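You operate a simulated robot arm through the tools that you are given. There is no shell and no other tool. Be economical: measure what you need, move in short steps, check, and stop when the job is done.

You are at the controls of a simulated robot arm. One attempt, no reset.

Task
Drip-test the cover, wash it only if the water beads, then dry it.
Fine: lay it in the rinse tray first and leave it there; blue brush and wash tin, blue wipe; dropper arm parked before the wash, tools back where they lay.

The check looks at the end state, three seconds after you hand in, the way a careful person would. Anything else that was tipped, shoved, dropped, spilled or broken makes it a failure. Lids that push on must go on centred and level and be pressed home; caps that screw on are set level and turned clockwise until they are tight.

Robot
A 7-joint arm with a two-finger parallel gripper, fixed in place. Base frame: the origin is at the foot of the arm, x ahead of it, y to its left, z up. Lengths are in mm, angles in degrees, forces in N, time in s.
Its first joint turns from -66.0 to 66.0 degrees. Payload 2.6 kg.
The TCP is the grasp point between the finger pads, 30 mm short of the fingertips. In the tool frame z runs along the fingers and y along their closing line. Largest opening 94 mm; finger width 28, thickness 10; the body of the gripper, 50 by 96 mm, starts 55 mm behind the TCP.
Orientation is that of the tool frame in the base frame, as a unit quaternion [x, y, z, w]. With the fingers straight down and closing along the base's y, the tool's x points along the base's -x, its y along +y and its z along -z.

Tools
- The arm moves only by the tool drive_tool. Its arguments are lists of equal length, an entry for each row: "delta_pos": the shift along the tool's x, y, z in units of 30 mm (1.0 is 30 mm), a list of three; "turn": the turn, a rotation vector about the tool's x, y, z in units of 5 degrees (1.0 is 5 degrees), a list of three; "claw": the gripper command, from -1 (fully open) to 1 (shut), values between in proportion. In form: {"delta_pos": [[x, y, z], ...], "turn": [[ax, ay, az], ...], "claw": [claw, ...]}. A call has 1 to 12 rows; each row shifts and turns the commanded pose from where the row before left it, along the tool's axes as they then stand. A call with a number of a shift or a turn outside -1 to 1 is refused whole. A row lasts 0.2 s, in which the tool goes at most 50 mm and 8.6 degrees; a call with a longer step from one row to the next is refused whole, and so is a gripper value outside its range. A pose out of reach is approached as far as the arm can. The call stops where the force on the tool passes 90 N (or 10 N more than at its start, if that is more) or the arm is blocked; 0.2 s more then pass. Each finger travels about 72 mm/s and halts on what it meets, pressing with about 38 N; the grip force reading is that of the motor and also rises with nothing between the fingers. The clock runs only during rows and for 0.2 s after the last one: add rows that do not move to give the fingers time. The reply holds the time, the measured pose of the TCP, the force on the tool along the base axes, the opening and the grip force, in the units named above and with some noise.
- Cameras (640 x 400 px; columns grow to the right, rows downward): "scene" is fixed at [51.3, 460.1, 568.9]; the picture's right is [-0.60, -0.80, 0.00], its down [-0.42, 0.31, -0.85] and it looks along [0.68, -0.51, -0.53] (base axes); focal length 285 px, centre (320, 200). "wrist" rides on the gripper at [-37, 0, -58] in the tool frame; the picture's right is [0.00, -1.00, 0.00], its down [0.97, 0.00, -0.24] and it looks along [0.24, 0.00, 0.97] (tool axes); focal length 218 px, centre (320, 200).
- get_image(camera): a new picture of that camera. The clock stands still meanwhile.
- pixel_to_xyz(camera, pixels): there is no depth. For up to 12 entries [column, row, z] of the newest picture of that camera ("zoom" is the newest enlarged one), the place [x, y] in the base frame at which the ray of that pixel passes the height z, good to about 3 mm, but the place of the scene camera against the robot may be out by one fixed shift of up to 18 mm in any direction. The clock stands still meanwhile.
- close_up(camera, box): a new picture of the part [left, top, right, bottom] of that camera's present view, enlarged. The clock stands still meanwhile.
- sign_off(): hands the job in; it is judged then, once.

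Keep the steps short. Do not move on a guess: measure, check each grasp and each placing, and mend mistakes. In all there are 80 turns and 34 pictures (those below and enlarged ones count). Leave the gripper open and the arm clear of the work at the hand-in unless told otherwise, and finish with a single line.

The tools are called after "Emit:" as a command line: name --argument value ..., lists and objects as JSON in quotes. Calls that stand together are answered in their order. drive_tool: Moves the arm, as the interface text tells. Its arguments: {"type":"object","properties":{"delta_pos":{"type":"array"},"turn":{"type":"array"},"claw":{"type":"array"}},"required":["delta_pos","turn","claw"]} The other tools are called the same way: get_image (camera) takes a picture; pixel_to_xyz (camera, pixels) gives the place at which the rays of pixels pass given heights; close_up (camera, box) takes an enlarged picture of a part of a camera's view; sign_off () hands the job in.

At the start:

```text
t: 0.0
ee_pos: [282.1, 88.8, 434.2]
ee_rot: [0.001, 1.0, 0.0, 0.001]
ft_force: [-0.5, 0.0, -0.3]
width: 94.0
grip_force: 0.1
```

scene: 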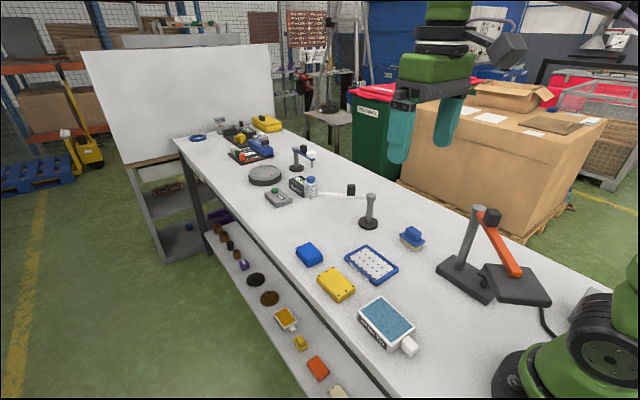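
wrist: 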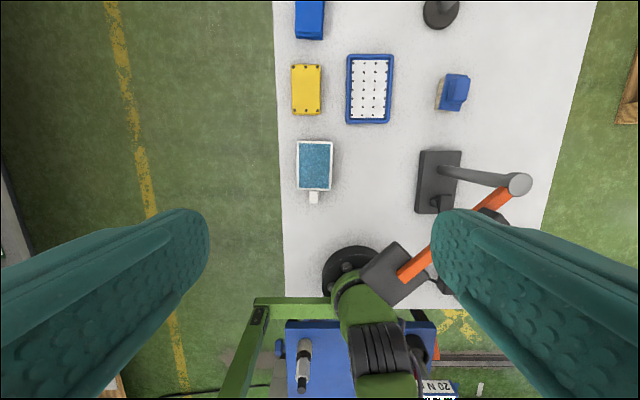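

I see a yellow cover, a white-blue tray, a blue perforated tray, brushes and posts. I'll enlarge both views to tell them apart.

Emit:
close_up --camera "scene" --box '[280, 160, 560, 360]'

Emit:
close_up --camera "scene" --box '[170, 100, 400, 240]'

Emit:
close_up --camera "wrist" --box '[270, 0, 590, 200]'

Emit:
pixel_to_xyz --camera "wrist" --pixels '[[306, 89, -660], [306, 89, 0], [369, 89, -660], [369, 89, 0], [314, 165, 0], [314, 165, -660], [292, 66, 0], [322, 115, 0]]'

Emit:
pixel_to_xyz --camera "scene" --pixels '[[337, 285, -660], [337, 285, 0], [371, 264, -660], [371, 264, 0], [385, 325, 0], [385, 325, -660]]'

```text
2.00 times, centred on (420, 260) of scene
```

zoom: 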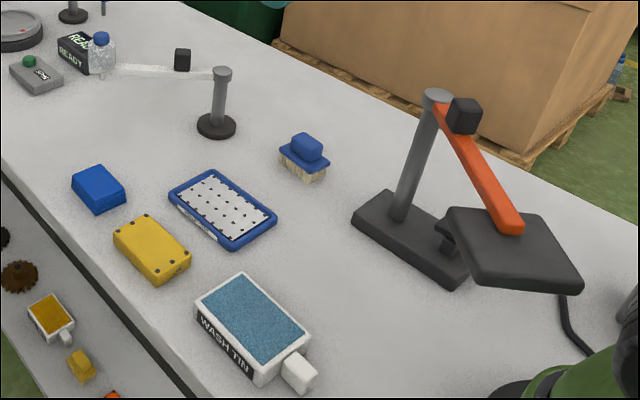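

```text
2.78 times, centred on (285, 170) of scene
```

zoom: 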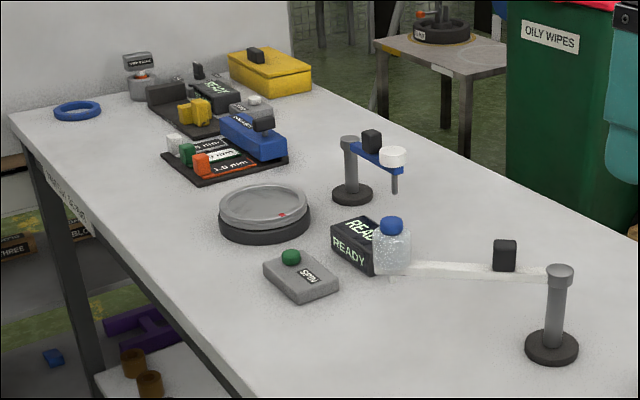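

```text
2.00 times, centred on (430, 100) of wrist
```

zoom: 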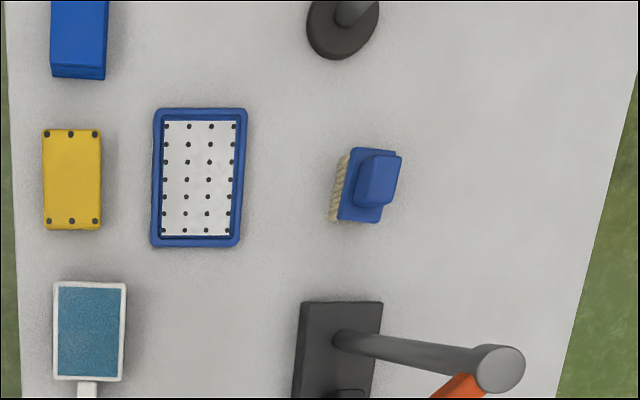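

```text
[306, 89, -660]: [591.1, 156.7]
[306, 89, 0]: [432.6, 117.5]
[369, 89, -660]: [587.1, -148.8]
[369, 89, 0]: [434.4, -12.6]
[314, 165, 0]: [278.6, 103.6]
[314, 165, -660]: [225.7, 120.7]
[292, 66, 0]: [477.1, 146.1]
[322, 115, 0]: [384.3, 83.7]
```

```text
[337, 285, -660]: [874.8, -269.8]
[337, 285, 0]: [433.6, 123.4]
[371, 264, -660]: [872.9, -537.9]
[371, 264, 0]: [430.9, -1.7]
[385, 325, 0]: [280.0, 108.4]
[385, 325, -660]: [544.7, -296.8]
```

Both cameras agree on the table objects at z≈0, not -660 (at -660 they differ by hundreds of mm), so the table is at about z=0. I'll move 150 mm forward at this height to test the reach and see the far stations.

Emit:
drive_tool --delta_pos '[[-1, 0, 0], [-1, 0, 0], [-1, 0, 0], [-1, 0, 0], [-1, 0, 0], [0, 0, 0]]' --turn '[[0, 0, 0], [0, 0, 0], [0, 0, 0], [0, 0, 0], [0, 0, 0], [0, 0, 0]]' --claw '[-1, -1, -1, -1, -1, -1]'

Emit:
get_image --camera "wrist"

```text
t: 1.4
ee_pos: [432.5, 86.6, 433.6]
ee_rot: [0.001, 1.0, 0.0, 0.001]
ft_force: [-1.1, -0.6, 0.0]
width: 94.0
grip_force: 0.1
```

```text
28 pictures are left
```

wrist: 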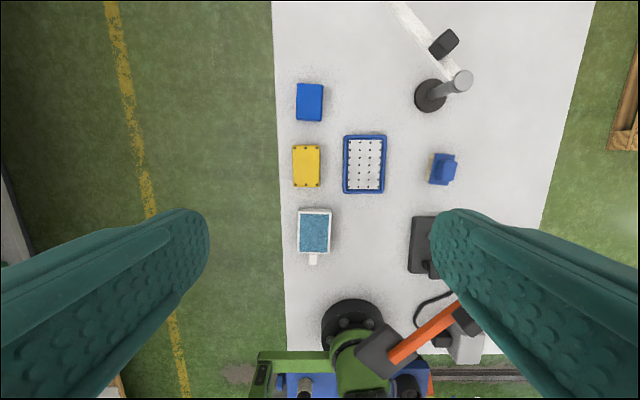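

Forward motion works. I continue another 150 mm to view the dropper post and the "READY" box, and learn the reach.

Emit:
drive_tool --delta_pos '[[-1, 0, 0], [-1, 0, 0], [-1, 0, 0], [-1, 0, 0], [-1, 0, 0], [0, 0, 0]]' --turn '[[0, 0, 0], [0, 0, 0], [0, 0, 0], [0, 0, 0], [0, 0, 0], [0, 0, 0]]' --claw '[-1, -1, -1, -1, -1, -1]'

Emit:
close_up --camera "wrist" --box '[260, 0, 580, 200]'

```text
t: 2.8
ee_pos: [478.1, 81.2, 401.4]
ee_rot: [0.001, 1.0, 0.0, 0.002]
ft_force: [-0.1, -0.3, 0.2]
width: 93.9
grip_force: 0.0
out of reach, approached as far as the arm can: row 1, 2, 3, 4, 5
```

```text
2.00 times, centred on (420, 100) of wrist
```

zoom: 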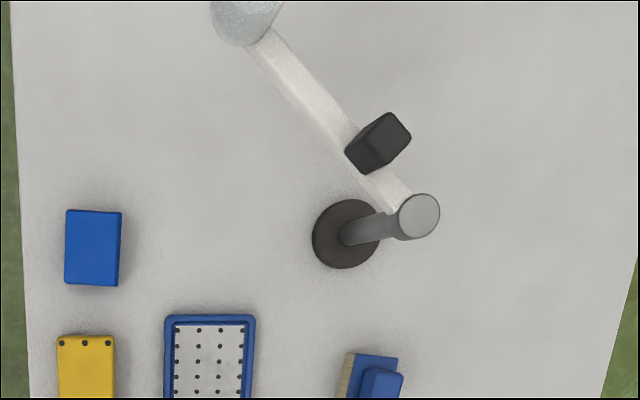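

The arm runs out at about x=480 here. I measure the items in this zoomed picture: wipe (93,248), post base (345,235), knob (380,142), bottle (245,10), cover (86,365), brush (375,385), tray.

Emit:
pixel_to_xyz --camera "zoom" --pixels '[[93, 247, 30], [65, 210, 30], [122, 285, 30], [345, 235, 0], [415, 215, 110], [380, 142, 110], [245, 10, 100], [57, 338, 25], [114, 338, 25], [165, 316, 15], [255, 316, 15], [378, 385, 40]]'

Emit:
pixel_to_xyz --camera "scene" --pixels '[[308, 253, 30], [370, 223, 0], [370, 197, 110], [350, 188, 110], [311, 180, 100], [309, 198, 0], [412, 238, 40], [337, 282, 25], [371, 264, 10]]'

```text
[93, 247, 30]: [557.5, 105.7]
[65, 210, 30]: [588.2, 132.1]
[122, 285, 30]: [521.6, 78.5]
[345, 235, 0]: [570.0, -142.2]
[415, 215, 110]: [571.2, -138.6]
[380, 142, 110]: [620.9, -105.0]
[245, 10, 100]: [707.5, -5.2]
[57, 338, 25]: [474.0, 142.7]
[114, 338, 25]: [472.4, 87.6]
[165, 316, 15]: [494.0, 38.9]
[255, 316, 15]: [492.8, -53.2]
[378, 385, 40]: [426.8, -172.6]
```

```text
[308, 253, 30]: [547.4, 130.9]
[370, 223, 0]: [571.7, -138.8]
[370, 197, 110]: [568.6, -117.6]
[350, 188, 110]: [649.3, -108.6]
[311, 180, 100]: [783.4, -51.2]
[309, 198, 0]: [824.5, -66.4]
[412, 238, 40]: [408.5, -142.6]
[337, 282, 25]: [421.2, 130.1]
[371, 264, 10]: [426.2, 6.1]
```

The arm's reach looks like a sphere around its shoulder, so lower may reach farther. I go straight down about 240 mm here (TCP at x 478, y 81, over the table between tray and wipe; fingertips will stay at z≈130) and read how far x extends.

Emit:
drive_tool --delta_pos '[[0, 0, 1], [0, 0, 1], [0, 0, 1], [0, 0, 1], [0, 0, 1], [0, 0, 1], [0, 0, 1], [0, 0, 1], [0, 0, 0], [0, 0, 0]]' --turn '[[0, 0, 0], [0, 0, 0], [0, 0, 0], [0, 0, 0], [0, 0, 0], [0, 0, 0], [0, 0, 0], [0, 0, 0], [0, 0, 0], [0, 0, 0]]' --claw '[-1, -1, -1, -1, -1, -1, -1, -1, -1, -1]'

Emit:
get_image --camera "scene"

```text
t: 5.0
ee_pos: [479.9, 82.1, 158.4]
ee_rot: [0.0, 1.0, 0.0, 0.002]
ft_force: [-0.8, -0.8, -0.2]
width: 94.1
grip_force: 0.0
```

```text
26 pictures are left
```

scene: 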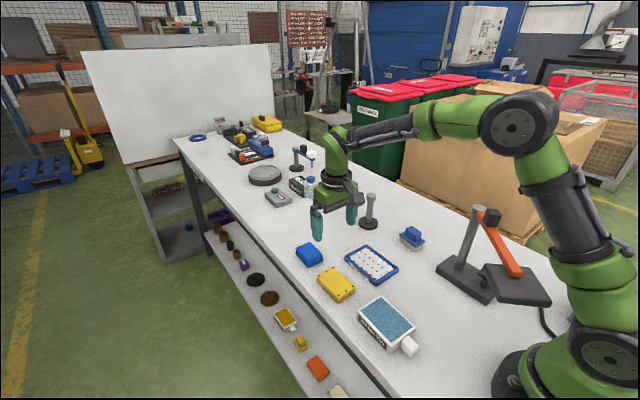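

The elbow is still well bent here. I test reach forward 90 mm at this height toward above the blue wipe (y 106).

Emit:
drive_tool --delta_pos '[[-1, 0.3, 0], [-1, 0.3, 0], [-0.7, 0.2, 0], [0, 0, 0]]' --turn '[[0, 0, 0], [0, 0, 0], [0, 0, 0], [0, 0, 0]]' --claw '[-1, -1, -1, -1]'

Emit:
get_image --camera "wrist"

```text
t: 6.0
ee_pos: [560.6, 107.9, 159.4]
ee_rot: [0.0, 1.0, -0.001, 0.001]
ft_force: [-0.1, 0.7, 0.5]
width: 93.7
grip_force: 0.0
```

```text
25 pictures are left
```

wrist: 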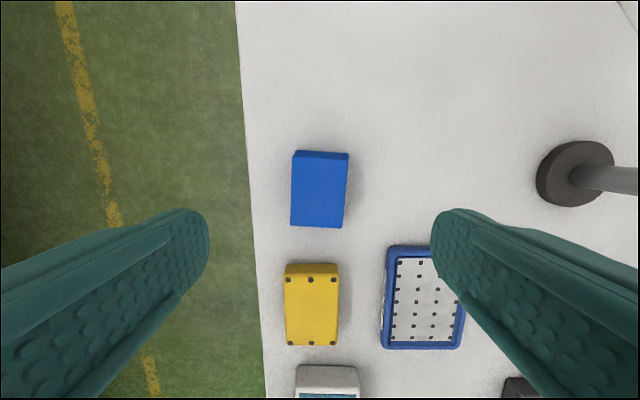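

Good, reach is fine here. Measure wipe, cover and tray corners in this picture.

Emit:
pixel_to_xyz --camera "wrist" --pixels '[[292, 157, 25], [349, 157, 25], [292, 226, 25], [343, 227, 25], [285, 275, 25], [338, 275, 25], [286, 345, 25], [339, 345, 25], [388, 248, 12], [383, 347, 12], [461, 349, 12], [575, 174, 0]]'

Emit:
pixel_to_xyz --camera "scene" --pixels '[[308, 255, 0], [308, 255, 25], [337, 282, 25], [344, 265, 12], [358, 244, 12], [399, 271, 12], [380, 285, 12]]'

```text
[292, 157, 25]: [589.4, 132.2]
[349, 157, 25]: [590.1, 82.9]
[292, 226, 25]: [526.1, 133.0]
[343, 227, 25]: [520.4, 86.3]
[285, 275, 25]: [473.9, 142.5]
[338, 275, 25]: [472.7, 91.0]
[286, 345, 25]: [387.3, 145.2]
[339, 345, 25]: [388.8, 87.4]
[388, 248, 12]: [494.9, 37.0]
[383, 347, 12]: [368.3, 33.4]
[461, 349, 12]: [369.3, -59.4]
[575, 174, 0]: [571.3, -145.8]
```

```text
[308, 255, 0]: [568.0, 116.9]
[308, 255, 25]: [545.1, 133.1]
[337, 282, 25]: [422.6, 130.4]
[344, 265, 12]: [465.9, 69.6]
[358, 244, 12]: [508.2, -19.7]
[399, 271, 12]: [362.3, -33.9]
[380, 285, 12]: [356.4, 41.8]
```

Wipe ≈(557,108), cover ≈(431,116) about 54×86, tray ≈(431,-11). The dropper arm pivots at about (570,-140) with length ≈190, which matches the tray at 190 mm. I look closely at the bottle, button box and READY box, and at the orange-arm stand.

Emit:
close_up --camera "scene" --box '[240, 140, 400, 240]'

Emit:
close_up --camera "scene" --box '[390, 195, 560, 301]'

```text
4.00 times, centred on (320, 190) of scene
```

zoom: 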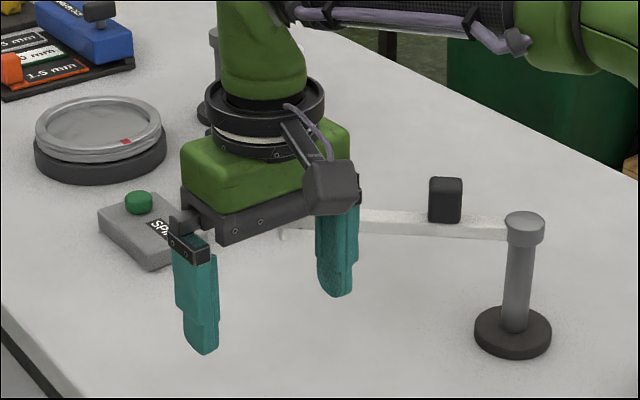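

```text
3.76 times, centred on (475, 248) of scene
```

zoom: 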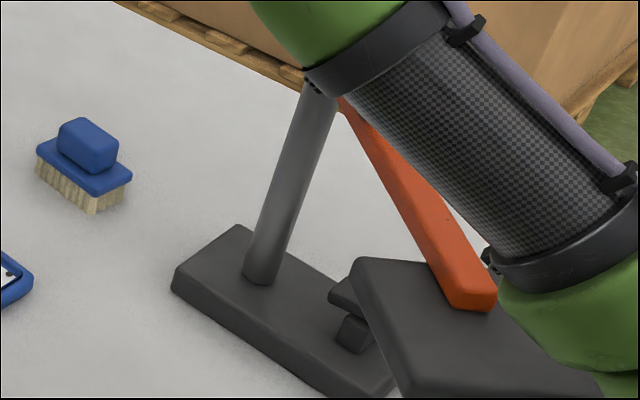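

The clear arm carries the bottle and nozzle, so it's the dropper. The other box reads SPIN and belongs to another station. The orange stand stays untouched. Computed from this picture, cover height is ≈24. I go above the cover (431,116) and down to TCP z≈80 with the fingers open.

Emit:
drive_tool --delta_pos '[[1, 0.06, 0], [1, 0.06, 0], [1, 0.06, 0], [1, 0.05, 0], [0.32, 0.04, 0], [0, 0, 1], [0, 0, 1], [0, 0, 0.6], [0, 0, 0]]' --turn '[[0, 0, 0], [0, 0, 0], [0, 0, 0], [0, 0, 0], [0, 0, 0], [0, 0, 0], [0, 0, 0], [0, 0, 0], [0, 0, 0]]' --claw '[-1, -1, -1, -1, -1, -1, -1, -1, -1]'

Emit:
get_image --camera "wrist"

```text
t: 8.0
ee_pos: [429.8, 116.8, 80.5]
ee_rot: [0.001, 1.0, 0.0, 0.002]
ft_force: [0.3, 0.2, 0.6]
width: 94.0
grip_force: 0.1
```

```text
22 pictures are left
```

wrist: 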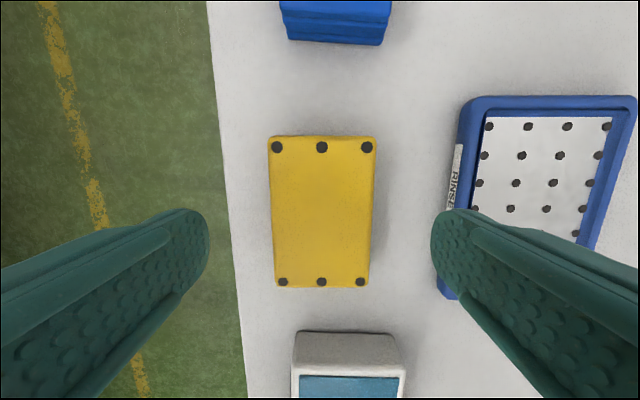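

The cover is centred between the fingers (col ≈321), and the tray is marked RINSE. Measure the cover and tray edges, then descend.

Emit:
pixel_to_xyz --camera "wrist" --pixels '[[268, 138, 24], [377, 138, 24], [275, 287, 24], [367, 287, 24], [462, 100, 15], [636, 100, 15], [484, 118, 4], [612, 118, 4], [470, 210, 4], [575, 240, 4], [440, 295, 15]]'

Emit:
drive_tool --delta_pos '[[0.05, 0, 0.6], [0, 0, 0.6], [0, 0, 0], [0, 0, 0]]' --turn '[[0, 0, 0], [0, 0, 0], [0, 0, 0], [0, 0, 0]]' --claw '[-1, -1, -1, -1]'

```text
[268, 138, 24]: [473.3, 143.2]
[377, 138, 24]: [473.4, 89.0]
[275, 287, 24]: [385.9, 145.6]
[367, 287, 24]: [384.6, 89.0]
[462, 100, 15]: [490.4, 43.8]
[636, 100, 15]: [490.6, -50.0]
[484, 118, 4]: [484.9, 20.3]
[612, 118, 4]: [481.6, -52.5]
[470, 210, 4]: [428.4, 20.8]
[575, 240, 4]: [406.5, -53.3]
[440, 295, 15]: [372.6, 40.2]
```

```text
t: 9.0
ee_pos: [428.1, 114.7, 47.0]
ee_rot: [0.001, 1.0, 0.0, 0.001]
ft_force: [-0.5, -0.3, -0.2]
width: 94.2
grip_force: 0.0
```

Clear descent at TCP z=47 with the tips at about 17. That grips only 7 mm, so I go down 4 mm more and close.

Emit:
drive_tool --delta_pos '[[0, 0.05, 0.13], [0, 0, 0], [0, 0, 0], [0, 0, 0], [0, 0, 0]]' --turn '[[0, 0, 0], [0, 0, 0], [0, 0, 0], [0, 0, 0], [0, 0, 0]]' --claw '[-1, 0.2, 0.2, 0.2, 0.2]'

```text
t: 10.2
ee_pos: [428.0, 114.7, 42.1]
ee_rot: [0.001, 1.0, 0.0, 0.002]
ft_force: [0.0, 1.5, 1.2]
width: 57.4
grip_force: 37.7
```

Gripped at 57.4 mm wide. Lift 70 mm, then move over the tray (y≈-11, x≈432).

Emit:
drive_tool --delta_pos '[[0, 0, -0.7], [0, 0, -0.8], [0, 0, -0.8], [0, -1, 0], [0, -1, 0], [-0.1, -1, 0], [0, -1, 0], [0, -0.15, 0], [0, 0, 0]]' --turn '[[0, 0, 0], [0, 0, 0], [0, 0, 0], [0, 0, 0], [0, 0, 0], [0, 0, 0], [0, 0, 0], [0, 0, 0], [0, 0, 0]]' --claw '[0.2, 0.2, 0.2, 0.2, 0.2, 0.2, 0.2, 0.2, 0.2]'

Emit:
get_image --camera "wrist"

```text
t: 12.2
ee_pos: [430.0, -10.3, 110.9]
ee_rot: [0.001, 1.0, 0.0, 0.001]
ft_force: [-0.9, -0.5, -0.1]
width: 37.5
grip_force: 0.1
```

```text
21 pictures are left
```

wrist: 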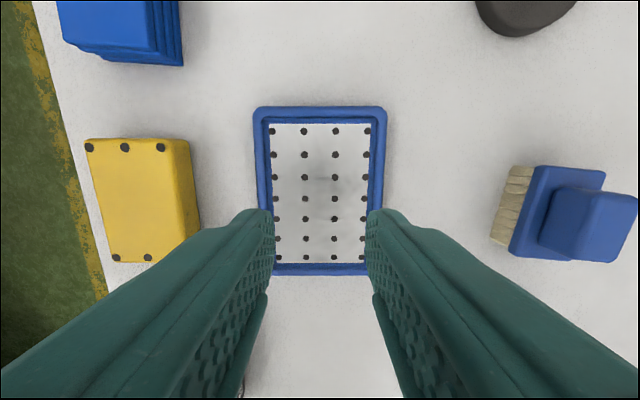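

The cover slipped out (width now 37.5) and stayed at its place, so the grip was too shallow. Measure the tray from this centred view, and the cover again, before retrying deeper.

Emit:
pixel_to_xyz --camera "wrist" --pixels '[[254, 112, 14], [386, 112, 14], [249, 275, 14], [268, 123, 5], [372, 123, 5], [266, 210, 14], [374, 210, 14], [86, 142, 24], [173, 140, 24], [110, 262, 24], [182, 262, 24], [572, 225, 55]]'

Emit:
close_up --camera "wrist" --box '[60, 100, 400, 312]'

```text
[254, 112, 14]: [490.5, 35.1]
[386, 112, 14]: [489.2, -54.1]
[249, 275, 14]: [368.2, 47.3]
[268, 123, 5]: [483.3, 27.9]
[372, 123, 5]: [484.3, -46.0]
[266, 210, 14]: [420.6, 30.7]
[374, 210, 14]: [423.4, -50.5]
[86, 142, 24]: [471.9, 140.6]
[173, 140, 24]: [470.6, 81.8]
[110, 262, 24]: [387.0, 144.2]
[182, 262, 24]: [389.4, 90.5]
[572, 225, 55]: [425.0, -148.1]
```

```text
1.88 times, centred on (230, 206) of wrist
```

zoom: 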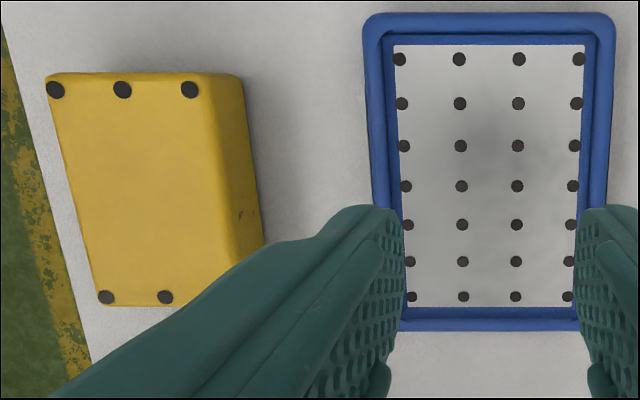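

Tray centre ≈(430,-9.5), inner width ≈74, so fingers round the cover (77) won't fit inside; I'll need to release with the tips just at the rim. Go back over the cover, open, and descend deeper to TCP z≈36.

Emit:
drive_tool --delta_pos '[[0, 1, 0], [0, 1, 0], [0, 1, 0], [0, 1, 0], [0, 0.2, 0], [0, 0, 0.8], [0, 0, 0.8], [0, 0, 0.5], [0, 0, 0.4], [0, 0, 0]]' --turn '[[0, 0, 0], [0, 0, 0], [0, 0, 0], [0, 0, 0], [0, 0, 0], [0, 0, 0], [0, 0, 0], [0, 0, 0], [0, 0, 0], [0, 0, 0]]' --claw '[-1, -1, -1, -1, -1, -1, -1, -1, -1, -1]'

Emit:
drive_tool --delta_pos '[[0, 0, 0], [0, 0, 0], [0, 0, 0], [0, 0, 0], [0, 0, 0], [0, 0, -0.1], [0, 0, -0.2], [0, 0, -0.2]]' --turn '[[0, 0, 0], [0, 0, 0], [0, 0, 0], [0, 0, 0], [0, 0, 0], [0, 0, 0], [0, 0, 0], [0, 0, 0]]' --claw '[0.5, 0.5, 0.5, 0.5, 0.5, 0.5, 0.5, 0.5]'

```text
t: 14.4
ee_pos: [431.2, 115.0, 34.2]
ee_rot: [0.001, 1.0, 0.0, 0.002]
ft_force: [0.2, -0.3, 0.5]
width: 94.0
grip_force: 0.1
```

```text
t: 16.2
ee_pos: [432.8, 115.7, 51.4]
ee_rot: [0.0, 1.0, 0.0, 0.0]
ft_force: [0.1, 0.0, -2.5]
width: 57.5
grip_force: 38.6
```

Held at 57.5 with about 2.5 N of weight now on the tool. Lift slowly to z≈95 and carry it over the tray.

Emit:
drive_tool --delta_pos '[[0, 0, -0.4], [0, 0, -0.5], [0, 0, -0.5], [0, -0.7, 0], [0, -0.8, 0], [0, -0.8, 0], [0, -0.8, 0], [0, -0.7, 0], [0.09, -0.37, 0], [0, 0, 0]]' --turn '[[0, 0, 0], [0, 0, 0], [0, 0, 0], [0, 0, 0], [0, 0, 0], [0, 0, 0], [0, 0, 0], [0, 0, 0], [0, 0, 0], [0, 0, 0]]' --claw '[0.5, 0.5, 0.5, 0.5, 0.5, 0.5, 0.5, 0.5, 0.5, 0.5]'

Emit:
get_image --camera "wrist"

```text
t: 18.4
ee_pos: [430.2, -8.2, 95.3]
ee_rot: [0.001, 1.0, 0.001, 0.001]
ft_force: [0.1, 0.4, -3.4]
width: 57.3
grip_force: 38.4
```

```text
19 pictures are left
```

wrist: 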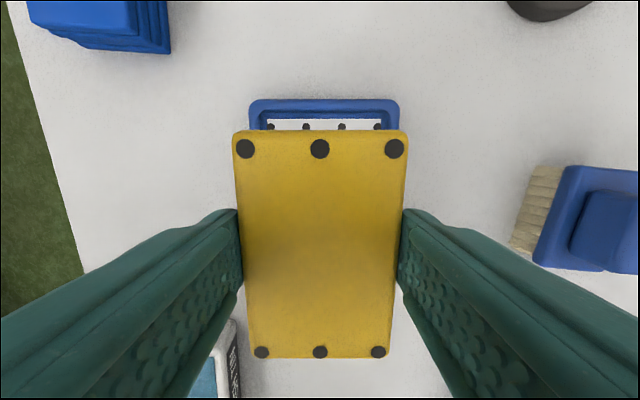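

The cover is held level. The tray centre (col 324) is ~2 mm to the right, so I shift y by -2 and lower in steps toward the rim.

Emit:
drive_tool --delta_pos '[[0, -0.06, 0.5], [0, 0, 0.5], [0, 0, 0.3], [0, 0, 0.1], [0, 0, 0.1], [0, 0, 0]]' --turn '[[0, 0, 0], [0, 0, 0], [0, 0, 0], [0, 0, 0], [0, 0, 0], [0, 0, 0]]' --claw '[0.5, 0.5, 0.5, 0.5, 0.5, 0.5]'

Emit:
close_up --camera "scene" --box '[300, 210, 460, 310]'

```text
t: 19.8
ee_pos: [428.5, -10.9, 48.9]
ee_rot: [0.002, 1.0, 0.0, 0.001]
ft_force: [0.6, -0.4, -3.6]
width: 57.7
grip_force: 38.4
```

```text
4.00 times, centred on (380, 260) of scene
```

zoom: 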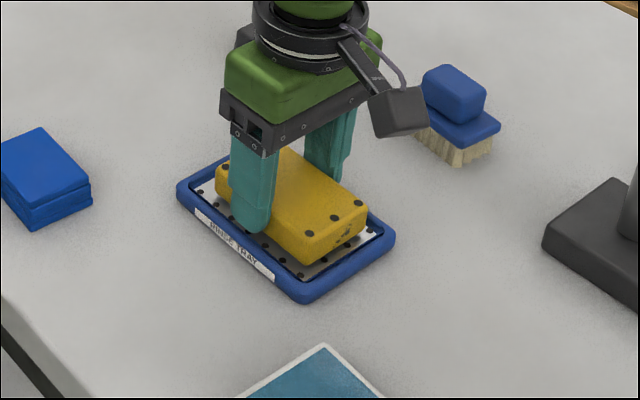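

The cover is just above the tray, centred. Lower slowly in 1.5 mm steps, watching the force.

Emit:
drive_tool --delta_pos '[[-0.04, 0.03, 0.06], [0, 0, 0.05], [0, 0, 0.05], [0, 0, 0]]' --turn '[[0, 0, 0], [0, 0, 0], [0, 0, 0], [0, 0, 0]]' --claw '[0.5, 0.5, 0.5, 0.5]'

Emit:
drive_tool --delta_pos '[[0, 0, 0.05], [0, 0, 0.05], [0, 0, 0]]' --turn '[[0, 0, 0], [0, 0, 0], [0, 0, 0]]' --claw '[0.5, 0.5, 0.5]'

```text
t: 20.8
ee_pos: [429.8, -9.5, 44.4]
ee_rot: [0.002, 1.0, -0.001, 0.002]
ft_force: [-10.7, -2.2, 28.5]
width: 57.4
grip_force: 37.6
```

```text
t: 21.6
ee_pos: [431.8, -9.9, 44.4]
ee_rot: [0.002, 1.0, -0.001, 0.004]
ft_force: [-18.6, -3.3, 55.0]
width: 57.6
grip_force: 37.2
```

Contact at z≈44.4 with 55 N. Ease up 2 mm, open slightly to ~62 mm, and lift slowly.

Emit:
drive_tool --delta_pos '[[0, 0, -0.08], [0, 0, 0], [0, 0, 0], [0, 0, 0], [0, 0, -0.2], [0, 0, -0.5], [0, 0, -1], [0, 0, -1], [0, 0, 0]]' --turn '[[0, 0, 0], [0, 0, 0], [0, 0, 0], [0, 0, 0], [0, 0, 0], [0, 0, 0], [0, 0, 0], [0, 0, 0], [0, 0, 0]]' --claw '[0.5, -0.33, -0.33, -0.33, -0.33, -0.33, -0.5, -1, -1]'

Emit:
get_image --camera "wrist"

```text
t: 23.6
ee_pos: [430.5, -8.1, 125.2]
ee_rot: [0.001, 1.0, 0.001, 0.002]
ft_force: [-1.0, 0.0, -0.1]
width: 94.1
grip_force: 0.0
```

```text
17 pictures are left
```

wrist: 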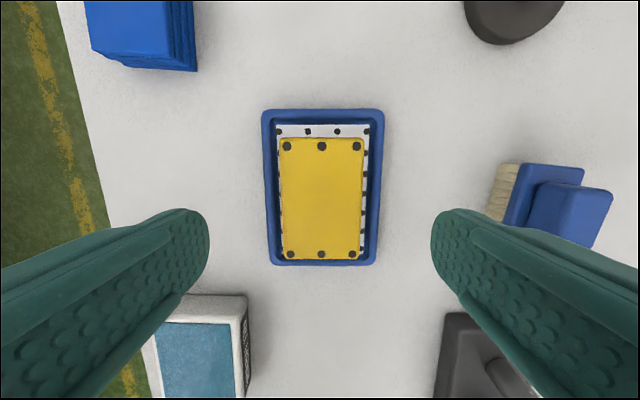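

The cover lies flat inside the RINSE tray. Next is the dropper arm: rise to z≈215, go to about (540,-85), and look at the knob and the arm.

Emit:
drive_tool --delta_pos '[[0, 0, -1], [0, 0, -1], [0, 0, -1], [-1, -0.7, 0], [-1, -0.7, 0], [-1, -0.7, 0], [-0.6, -0.5, 0], [0, 0, 0]]' --turn '[[0, 0, 0], [0, 0, 0], [0, 0, 0], [0, 0, 0], [0, 0, 0], [0, 0, 0], [0, 0, 0], [0, 0, 0]]' --claw '[-1, -1, -1, -1, -1, -1, -1, -1]'

Emit:
get_image --camera "wrist"

```text
t: 25.4
ee_pos: [537.3, -88.3, 215.6]
ee_rot: [0.0, 1.0, 0.0, 0.001]
ft_force: [0.2, -0.5, 0.0]
width: 93.9
grip_force: 0.1
```

```text
16 pictures are left
```

wrist: 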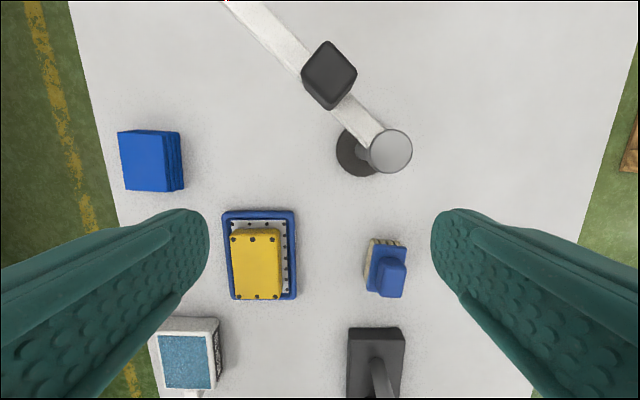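

From two views: post axis ≈(571,-142), top z≈106; knob top ≈(617,-94,142), ~26 mm square, arm angle ≈46°, radius 66. I turn the gripper 44° clockwise so that it closes along the arm, then come in sideways at knob height.

Emit:
drive_tool --delta_pos '[[0, 0, 0], [0, 0, 0], [0, 0, 0], [0, 0, 0], [0, 0, 0], [0, 0, 0], [0, 0, 0], [0, 0, 0], [0, 0, 0], [0.14, 0.86, 0], [0.14, 0.86, 0], [0, 0, 0]]' --turn '[[0, 0, 1], [0, 0, 1], [0, 0, 1], [0, 0, 1], [0, 0, 1], [0, 0, 1], [0, 0, 1], [0, 0, 1], [0, 0, 0.8], [0, 0, 0], [0, 0, 0], [0, 0, 0]]' --claw '[-0.3, -0.3, -0.3, -0.3, -0.3, -0.3, -0.3, -0.3, -0.3, -0.3, -0.3, -0.3]'

Emit:
drive_tool --delta_pos '[[0, 0, 0.8], [0, 0, 0.8], [0, 0, 0.7], [0, 0, 0]]' --turn '[[0, 0, 0], [0, 0, 0], [0, 0, 0], [0, 0, 0]]' --claw '[-0.3, -0.3, -0.3, -0.3]'

Emit:
get_image --camera "wrist"

```text
t: 28.0
ee_pos: [569.7, -40.3, 213.5]
ee_rot: [0.375, 0.927, 0.001, 0.002]
ft_force: [-0.2, -0.2, 0.1]
width: 61.2
grip_force: 0.0
```

```text
t: 29.0
ee_pos: [568.2, -42.2, 146.0]
ee_rot: [0.375, 0.927, 0.001, 0.001]
ft_force: [-1.0, -0.9, 1.0]
width: 60.9
grip_force: 0.0
```

```text
15 pictures are left
```

wrist: 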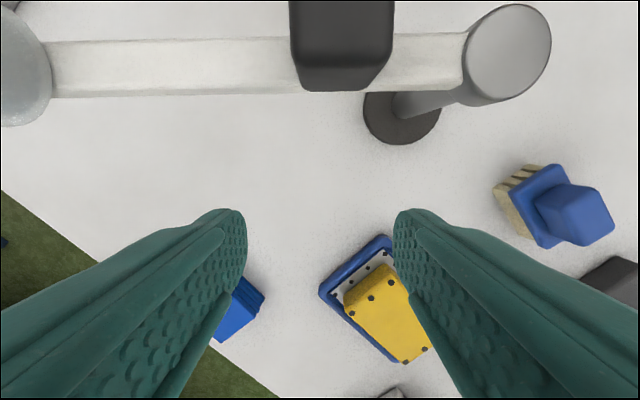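

The knob is ahead (cols 289–394), about 5 mm to the right of the closing centre. I shift by that and advance about 67 mm along the tool's -x at this height.

Emit:
drive_tool --delta_pos '[[0, -0.17, 0], [-0.6, 0, 0], [-0.6, 0, 0], [-0.6, 0, 0], [-0.45, 0, 0], [0, 0, 0]]' --turn '[[0, 0, 0], [0, 0, 0], [0, 0, 0], [0, 0, 0], [0, 0, 0], [0, 0, 0]]' --claw '[-0.3, -0.3, -0.3, -0.3, -0.3, -0.3]'

Emit:
get_image --camera "scene"

```text
t: 30.4
ee_pos: [604.4, -84.9, 142.1]
ee_rot: [0.376, 0.927, 0.001, 0.001]
ft_force: [-0.7, 0.0, -1.2]
width: 61.1
grip_force: 0.1
out of reach, approached as far as the arm can: row 5
```

```text
14 pictures are left
```

scene: 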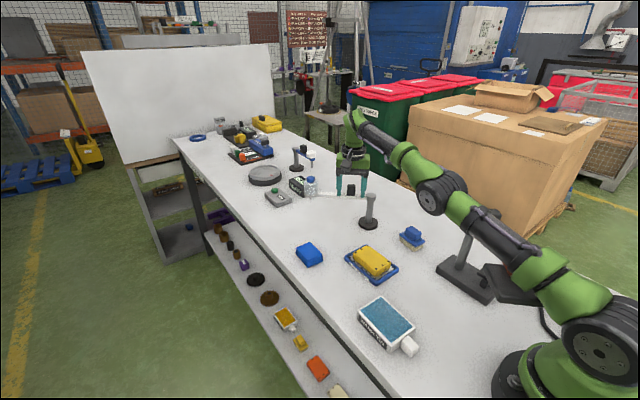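

The arm stops at (604,-85), ~15 mm short of the knob centre, but the 28 mm wide pads overlap the knob by about 12 mm. I close and see whether it takes the knob.

Emit:
drive_tool --delta_pos '[[0, 0, 0], [0, 0, 0], [0, 0, 0], [0, 0, 0]]' --turn '[[0, 0, 0], [0, 0, 0], [0, 0, 0], [0, 0, 0]]' --claw '[0.8, 0.8, 0.8, 0.8]'

```text
t: 31.4
ee_pos: [604.0, -85.2, 143.2]
ee_rot: [0.376, 0.927, -0.001, 0.001]
ft_force: [-10.3, -4.9, 0.9]
width: 30.2
grip_force: 45.0
```

The knob is held (30.2 mm, 45 N). I swing counter-clockwise about the post (571,-142) in 5° rows (5.5 mm, -1.6 mm tool-frame chord), 5 rows first, checking the force.

Emit:
drive_tool --delta_pos '[[0.184, -0.054, 0], [0.184, -0.054, 0], [0.184, -0.054, 0], [0.184, -0.054, 0], [0.184, -0.054, 0], [0, 0, 0]]' --turn '[[0, 0, -1], [0, 0, -1], [0, 0, -1], [0, 0, -1], [0, 0, -1], [0, 0, 0]]' --claw '[0.8, 0.8, 0.8, 0.8, 0.8, 0.8]'

```text
t: 32.8
ee_pos: [577.4, -76.5, 143.2]
ee_rot: [0.166, 0.986, -0.002, 0.001]
ft_force: [3.1, -10.9, -2.4]
width: 30.3
grip_force: 45.0
```

Smooth: still held, radius 66, moved 25°. Continue 12 more rows (60°).

Emit:
drive_tool --delta_pos '[[0.184, -0.054, 0], [0.184, -0.054, 0], [0.184, -0.054, 0], [0.184, -0.054, 0], [0.184, -0.054, 0], [0.184, -0.054, 0], [0.184, -0.054, 0], [0.184, -0.054, 0], [0.184, -0.054, 0], [0.184, -0.054, 0], [0.184, -0.054, 0], [0, 0, 0]]' --turn '[[0, 0, -1], [0, 0, -1], [0, 0, -1], [0, 0, -1], [0, 0, -1], [0, 0, -1], [0, 0, -1], [0, 0, -1], [0, 0, -1], [0, 0, -1], [0, 0, -1], [0, 0, 0]]' --claw '[0.8, 0.8, 0.8, 0.8, 0.8, 0.8, 0.8, 0.8, 0.8, 0.8, 0.8, 0.8]'

Emit:
close_up --camera "scene" --box '[280, 180, 440, 280]'

```text
t: 35.4
ee_pos: [521.0, -98.7, 143.0]
ee_rot: [-0.31, 0.951, -0.001, 0.003]
ft_force: [11.9, -8.7, -10.8]
width: 30.0
grip_force: 44.9
```

```text
4.00 times, centred on (360, 230) of scene
```

zoom: 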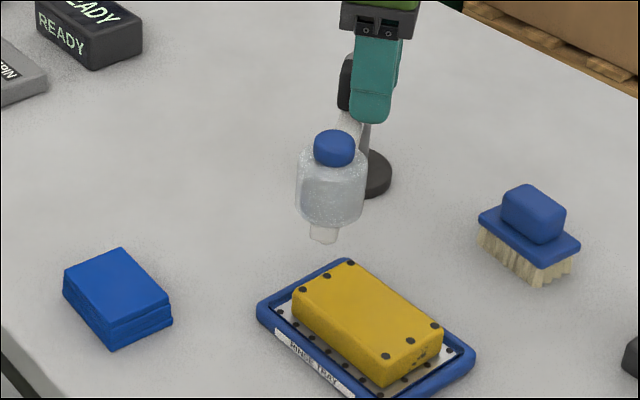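

The nozzle hangs short of the cover's centre. Swing 11° more so it is over (431,-11).

Emit:
drive_tool --delta_pos '[[0.184, -0.054, 0], [0.184, -0.054, 0], [0.037, -0.011, 0], [0, 0, 0], [0, 0, 0], [0, 0, 0], [0, 0, 0], [0, 0, 0]]' --turn '[[0, 0, -1], [0, 0, -1], [0, 0, -0.2], [0, 0, 0], [0, 0, 0], [0, 0, 0], [0, 0, 0], [0, 0, 0]]' --claw '[0.8, 0.8, 0.8, 0.8, 0.8, 0.8, 0.8, 0.8]'

Emit:
close_up --camera "scene" --box '[310, 200, 430, 300]'

```text
t: 37.2
ee_pos: [514.0, -108.3, 143.4]
ee_rot: [-0.4, 0.917, -0.002, 0.004]
ft_force: [34.7, 7.5, -19.5]
width: 30.1
grip_force: 45.0
```

```text
4.00 times, centred on (370, 250) of scene
```

zoom: 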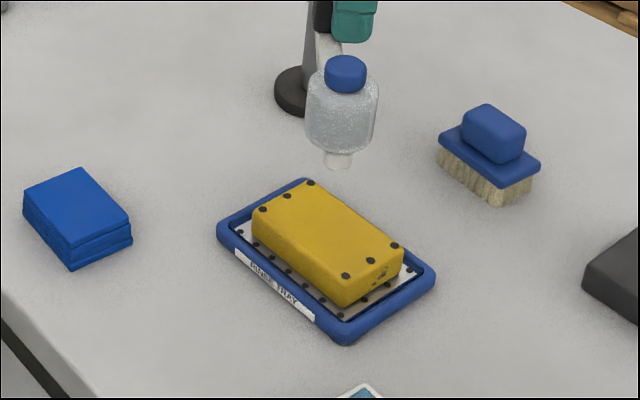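

The force rose to 35 N, perhaps a stop or an off-centre circle. Compute where the nozzle (zoom 338,166) is for plausible heights.

Emit:
pixel_to_xyz --camera "zoom" --pixels '[[338, 166, 40], [338, 166, 50], [338, 166, 60], [338, 166, 70], [338, 166, 80], [328, 242, 24], [346, 75, 110]]'

Emit:
get_image --camera "wrist"

```text
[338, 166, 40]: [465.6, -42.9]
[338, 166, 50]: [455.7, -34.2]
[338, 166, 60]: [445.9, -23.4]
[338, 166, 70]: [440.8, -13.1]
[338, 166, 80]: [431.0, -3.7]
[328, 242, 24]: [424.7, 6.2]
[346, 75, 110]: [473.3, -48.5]
```

```text
11 pictures are left
```

wrist: 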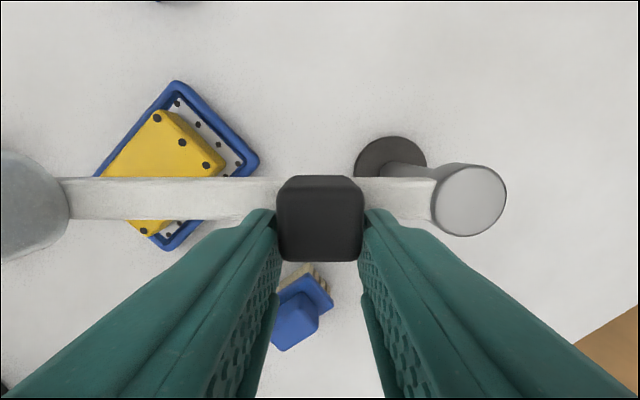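

The arm points at 137°, so the nozzle (z≈85) is above the cover centre, and the 30 N resistance suggests an end stop there. I release the knob, back up 70 mm, wait, and look for drops.

Emit:
drive_tool --delta_pos '[[0, 0, 0], [0, 0, 0], [0, 0, 0], [0, 0, -0.5], [0, 0, -0.9], [0, 0, -0.9], [0, 0, 0], [0, 0, 0], [0, 0, 0], [0, 0, 0]]' --turn '[[0, 0, 0], [0, 0, 0], [0, 0, 0], [0, 0, 0], [0, 0, 0], [0, 0, 0], [0, 0, 0], [0, 0, 0], [0, 0, 0], [0, 0, 0]]' --claw '[-0.3, -0.3, -0.3, -0.3, -0.3, -0.3, -0.3, -0.3, -0.3, -0.3]'

Emit:
close_up --camera "scene" --box '[330, 215, 426, 275]'

```text
t: 39.4
ee_pos: [513.2, -108.4, 210.6]
ee_rot: [-0.398, 0.917, -0.001, 0.0]
ft_force: [0.2, 0.8, -0.2]
width: 61.2
grip_force: 0.1
```

```text
6.67 times, centred on (378, 245) of scene
```

zoom: 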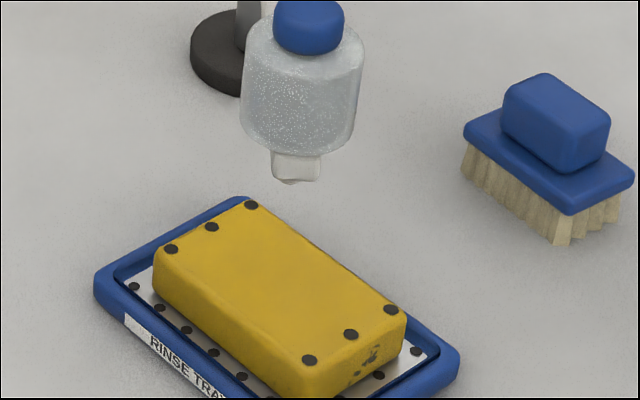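

No drop yet: the blue cap on the bottle is probably a press-button. I rise to z≈265, turn the gripper back square, and close it.

Emit:
drive_tool --delta_pos '[[0, 0, -1], [0, 0, -0.8], [0, 0, 0], [0, 0, 0], [0, 0, 0], [0, 0, 0], [0, 0, 0], [0, 0, 0], [0, 0, 0], [0, 0, 0], [0, 0, 0]]' --turn '[[0, 0, 1], [0, 0, 1], [0, 0, 1], [0, 0, 1], [0, 0, 1], [0, 0, 1], [0, 0, 1], [0, 0, 1], [0, 0, 1], [0, 0, 0.4], [0, 0, 0]]' --claw '[1, 1, 1, 1, 1, 1, 1, 1, 1, 1, 1]'

Emit:
drive_tool --delta_pos '[[0.9, 0.9, 0], [0.9, 0.9, 0], [0.9, 0.9, 0], [0.3, 0.5, 0], [0, 0, 0]]' --turn '[[0, 0, 0], [0, 0, 0], [0, 0, 0], [0, 0, 0], [0, 0, 0]]' --claw '[1, 1, 1, 1, 1]'

Emit:
get_image --camera "wrist"

```text
t: 41.8
ee_pos: [512.4, -109.4, 265.9]
ee_rot: [0.002, 1.0, 0.0, 0.001]
ft_force: [0.8, -0.4, -0.1]
width: 0.0
grip_force: 32.9
```

```text
t: 43.0
ee_pos: [423.7, -11.1, 265.0]
ee_rot: [0.0, 1.0, 0.0, 0.002]
ft_force: [0.3, -0.4, 0.4]
width: 0.2
grip_force: 33.3
```

```text
9 pictures are left
```

wrist: 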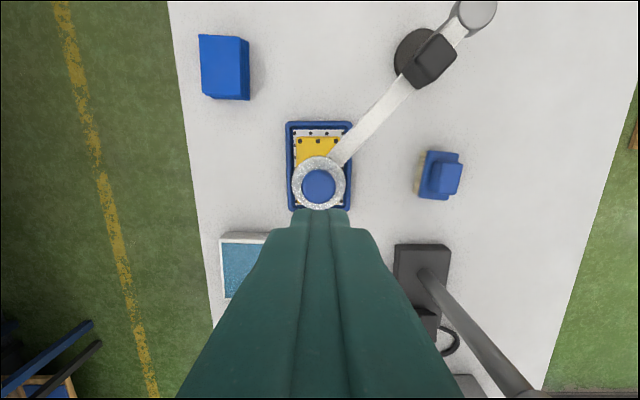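

The cap (319,187) is at about (428,-10). Measure the cap, brush and tin in this same picture.

Emit:
pixel_to_xyz --camera "wrist" --pixels '[[319, 187, 145], [319, 187, 125], [446, 178, 50], [431, 163, 50], [461, 163, 50], [432, 192, 50], [424, 152, 30], [420, 197, 30], [424, 152, 0], [222, 236, 25], [268, 236, 25], [222, 298, 25]]'

Emit:
drive_tool --delta_pos '[[-0.15, 0.03, 1], [0, 0, 1], [0, 0, 0.4], [0, 0, 0]]' --turn '[[0, 0, 0], [0, 0, 0], [0, 0, 0], [0, 0, 0]]' --claw '[1, 1, 1, 1]'

```text
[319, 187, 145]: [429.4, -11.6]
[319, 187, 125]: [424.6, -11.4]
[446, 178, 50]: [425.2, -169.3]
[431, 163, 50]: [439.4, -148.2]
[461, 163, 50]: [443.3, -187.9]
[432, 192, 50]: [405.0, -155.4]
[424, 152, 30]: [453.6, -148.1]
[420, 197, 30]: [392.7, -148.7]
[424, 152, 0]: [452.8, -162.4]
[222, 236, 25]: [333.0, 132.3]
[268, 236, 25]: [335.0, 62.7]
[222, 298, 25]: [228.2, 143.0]
```

```text
t: 44.0
ee_pos: [428.0, -11.4, 193.9]
ee_rot: [0.001, 1.0, 0.0, 0.002]
ft_force: [-0.2, -0.2, 2.8]
width: 0.0
grip_force: 32.7
```

Tips at z≈164. Descend gently, 3 mm per row, to find the cap.

Emit:
drive_tool --delta_pos '[[0, 0, 0.1], [0, 0, 0.1], [0, 0, 0.1], [0, 0, 0.1], [0, 0, 0]]' --turn '[[0, 0, 0], [0, 0, 0], [0, 0, 0], [0, 0, 0], [0, 0, 0]]' --claw '[1, 1, 1, 1, 1]'

```text
t: 45.2
ee_pos: [428.0, -11.6, 184.2]
ee_rot: [0.001, 1.0, 0.0, 0.004]
ft_force: [-1.3, 0.2, 30.2]
width: 0.2
grip_force: 33.2
```

The cap is touched at tip z≈154 with 30 N. One slightly firmer press, then back up 60 mm and look.

Emit:
drive_tool --delta_pos '[[0, 0, 0.06], [0, 0, 0], [0, 0, 0]]' --turn '[[0, 0, 0], [0, 0, 0], [0, 0, 0]]' --claw '[1, 1, 1]'

Emit:
drive_tool --delta_pos '[[0, 0, -0.5], [0, 0, -1], [0, 0, -1], [0, 0, -0.5], [0, 0, 0], [0, 0, 0]]' --turn '[[0, 0, 0], [0, 0, 0], [0, 0, 0], [0, 0, 0], [0, 0, 0], [0, 0, 0]]' --claw '[1, 1, 1, 1, 1, 1]'

Emit:
close_up --camera "scene" --box '[330, 215, 426, 275]'

```text
t: 46.0
ee_pos: [428.2, -10.9, 184.4]
ee_rot: [0.001, 1.0, 0.001, 0.005]
ft_force: [-8.2, 5.2, 38.4]
width: 0.1
grip_force: 33.0
```

```text
t: 47.4
ee_pos: [428.8, -10.6, 267.8]
ee_rot: [0.001, 1.0, -0.001, 0.003]
ft_force: [0.6, 0.0, -0.4]
width: 0.0
grip_force: 32.8
```

```text
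6.67 times, centred on (378, 245) of scene
```

zoom: 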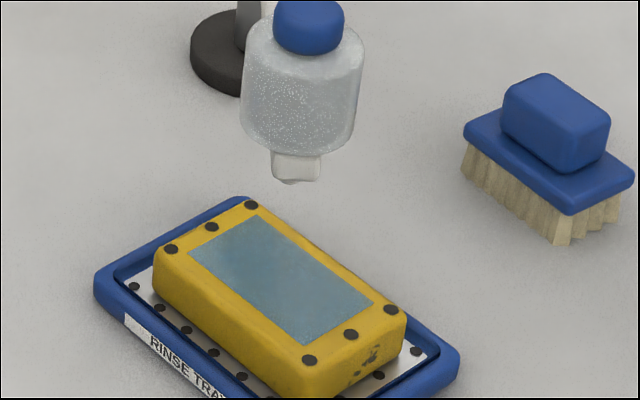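

The water lies as an even sheet on the cover, not as beads; I'll check again from closer up once the dropper is away. Go back above the knob's grip place (513,-108), open to 61 and turn as at release.

Emit:
drive_tool --delta_pos '[[-0.94, -0.94, 0], [-0.94, -0.94, 0], [-0.93, -0.94, 0], [0, -0.44, 0], [0, 0, 0]]' --turn '[[0, 0, 0], [0, 0, 0], [0, 0, 0], [0, 0, 0], [0, 0, 0]]' --claw '[-0.3, -0.3, -0.3, -0.3, -0.3]'

Emit:
drive_tool --delta_pos '[[0, 0, 0], [0, 0, 0], [0, 0, 0], [0, 0, 0], [0, 0, 0], [0, 0, 0], [0, 0, 0], [0, 0, 0], [0, 0, 0.5], [0, 0, 0.5], [0, 0, 0]]' --turn '[[0, 0, -1], [0, 0, -1], [0, 0, -1], [0, 0, -1], [0, 0, -1], [0, 0, -1], [0, 0, -1], [0, 0, -1], [0, 0, -1], [0, 0, -0.38], [0, 0, 0]]' --claw '[-0.3, -0.3, -0.3, -0.3, -0.3, -0.3, -0.3, -0.3, -0.3, -0.3, -0.3]'

```text
t: 48.6
ee_pos: [512.4, -111.5, 267.2]
ee_rot: [0.001, 1.0, 0.0, 0.001]
ft_force: [-0.2, -0.3, -1.0]
width: 61.1
grip_force: 0.1
```

```text
t: 51.0
ee_pos: [510.9, -107.2, 240.8]
ee_rot: [-0.397, 0.918, 0.0, 0.001]
ft_force: [0.0, 0.6, 0.0]
width: 61.5
grip_force: 0.0
```

Pose matches within 2 mm. Descend to z≈143 with the fingers around the knob and close.

Emit:
drive_tool --delta_pos '[[0, -0.06, 1], [0, 0, 1], [0, 0, 0.7], [0, 0, 0.54], [0, 0, 0], [0, 0, 0], [0, 0, 0], [0, 0, 0]]' --turn '[[0, 0, 0], [0, 0, 0], [0, 0, 0], [0, 0, 0], [0, 0, 0], [0, 0, 0], [0, 0, 0], [0, 0, 0]]' --claw '[-0.3, -0.3, -0.3, -0.3, -0.3, 0.8, 0.8, 0.8]'

```text
t: 52.8
ee_pos: [513.2, -108.9, 144.6]
ee_rot: [-0.398, 0.917, 0.002, 0.0]
ft_force: [-18.1, 11.3, 3.0]
width: 30.0
grip_force: 44.7
```

Knob held (30.0). Swing back clockwise, 12 rows first.

Emit:
drive_tool --delta_pos '[[-0.19, 0.036, 0], [-0.19, 0.036, 0], [-0.19, 0.036, 0], [-0.19, 0.036, 0], [-0.19, 0.036, 0], [-0.19, 0.036, 0], [-0.19, 0.036, 0], [-0.19, 0.036, 0], [-0.19, 0.036, 0], [-0.19, 0.036, 0], [-0.19, 0.036, 0], [0, 0, 0]]' --turn '[[0, 0, 1], [0, 0, 1], [0, 0, 1], [0, 0, 1], [0, 0, 1], [0, 0, 1], [0, 0, 1], [0, 0, 1], [0, 0, 1], [0, 0, 1], [0, 0, 1], [0, 0, 0]]' --claw '[0.8, 0.8, 0.8, 0.8, 0.8, 0.8, 0.8, 0.8, 0.8, 0.8, 0.8, 0.8]'

Emit:
drive_tool --delta_pos '[[-0.19, 0.036, 0], [-0.19, 0.036, 0], [-0.19, 0.036, 0], [-0.19, 0.036, 0], [-0.19, 0.036, 0], [-0.19, 0.036, 0], [0, 0, 0]]' --turn '[[0, 0, 1], [0, 0, 1], [0, 0, 1], [0, 0, 1], [0, 0, 1], [0, 0, 1], [0, 0, 0]]' --claw '[0.8, 0.8, 0.8, 0.8, 0.8, 0.8, 0.8]'

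```text
t: 55.4
ee_pos: [566.1, -75.1, 143.1]
ee_rot: [0.072, 0.997, 0.002, 0.002]
ft_force: [4.7, 16.6, -11.0]
width: 30.2
grip_force: 45.2
```

```text
t: 57.0
ee_pos: [599.7, -82.4, 143.0]
ee_rot: [0.328, 0.945, 0.001, 0.0]
ft_force: [6.8, 14.9, -8.3]
width: 30.3
grip_force: 44.8
```

At yaw 38.3° of the original 44.1°; ~6° more brings it to its parked place.

Emit:
drive_tool --delta_pos '[[-0.19, 0.036, 0], [-0.03, 0.006, 0], [0, 0, 0]]' --turn '[[0, 0, 1], [0, 0, 0.16], [0, 0, 0]]' --claw '[0.8, 0.8, 0.8]'

```text
t: 57.8
ee_pos: [603.5, -85.0, 144.4]
ee_rot: [0.376, 0.926, 0.002, 0.0]
ft_force: [-25.0, 12.2, -16.6]
width: 30.4
grip_force: 45.6
```

Same pose as when I first gripped it (604,-85, yaw 44°). Release, back out sideways 66 mm, then rise.

Emit:
drive_tool --delta_pos '[[0, 0, 0], [0, 0, 0], [0, 0, 0], [0.5, 0, 0], [0.8, 0, 0], [0.9, 0, 0], [0, 0, -1], [0, 0, -1], [0, 0, 0]]' --turn '[[0, 0, 0], [0, 0, 0], [0, 0, 0], [0, 0, 0], [0, 0, 0], [0, 0, 0], [0, 0, 0], [0, 0, 0], [0, 0, 0]]' --claw '[-0.3, -0.3, -0.3, -0.3, -0.3, -0.3, -0.3, -0.3, -0.3]'

Emit:
drive_tool --delta_pos '[[0, 0, 0], [0, 0, 0], [0, 0, 0], [0, 0, 0], [0, 0, 0], [0, 0, 0], [0, 0, 0], [0, 0, 0], [0, 0, 0], [0, 0, 0]]' --turn '[[0, 0, -1], [0, 0, -1], [0, 0, -1], [0, 0, -1], [0, 0, -1], [0, 0, -1], [0, 0, -1], [0, 0, -1], [0, 0, -0.82], [0, 0, 0]]' --claw '[-1, -1, -1, -1, -1, -1, -1, -1, -1, -1]'

```text
t: 59.8
ee_pos: [592.5, -28.0, 206.9]
ee_rot: [0.375, 0.927, 0.0, 0.001]
ft_force: [-0.1, -0.5, 0.7]
width: 61.0
grip_force: 0.0
out of reach, approached as far as the arm can: row 4, 5, 6, 7, 8
```

```text
t: 62.0
ee_pos: [592.6, -29.2, 208.6]
ee_rot: [0.0, 1.0, 0.0, 0.002]
ft_force: [-0.6, 1.0, 0.3]
width: 93.7
grip_force: 0.2
```

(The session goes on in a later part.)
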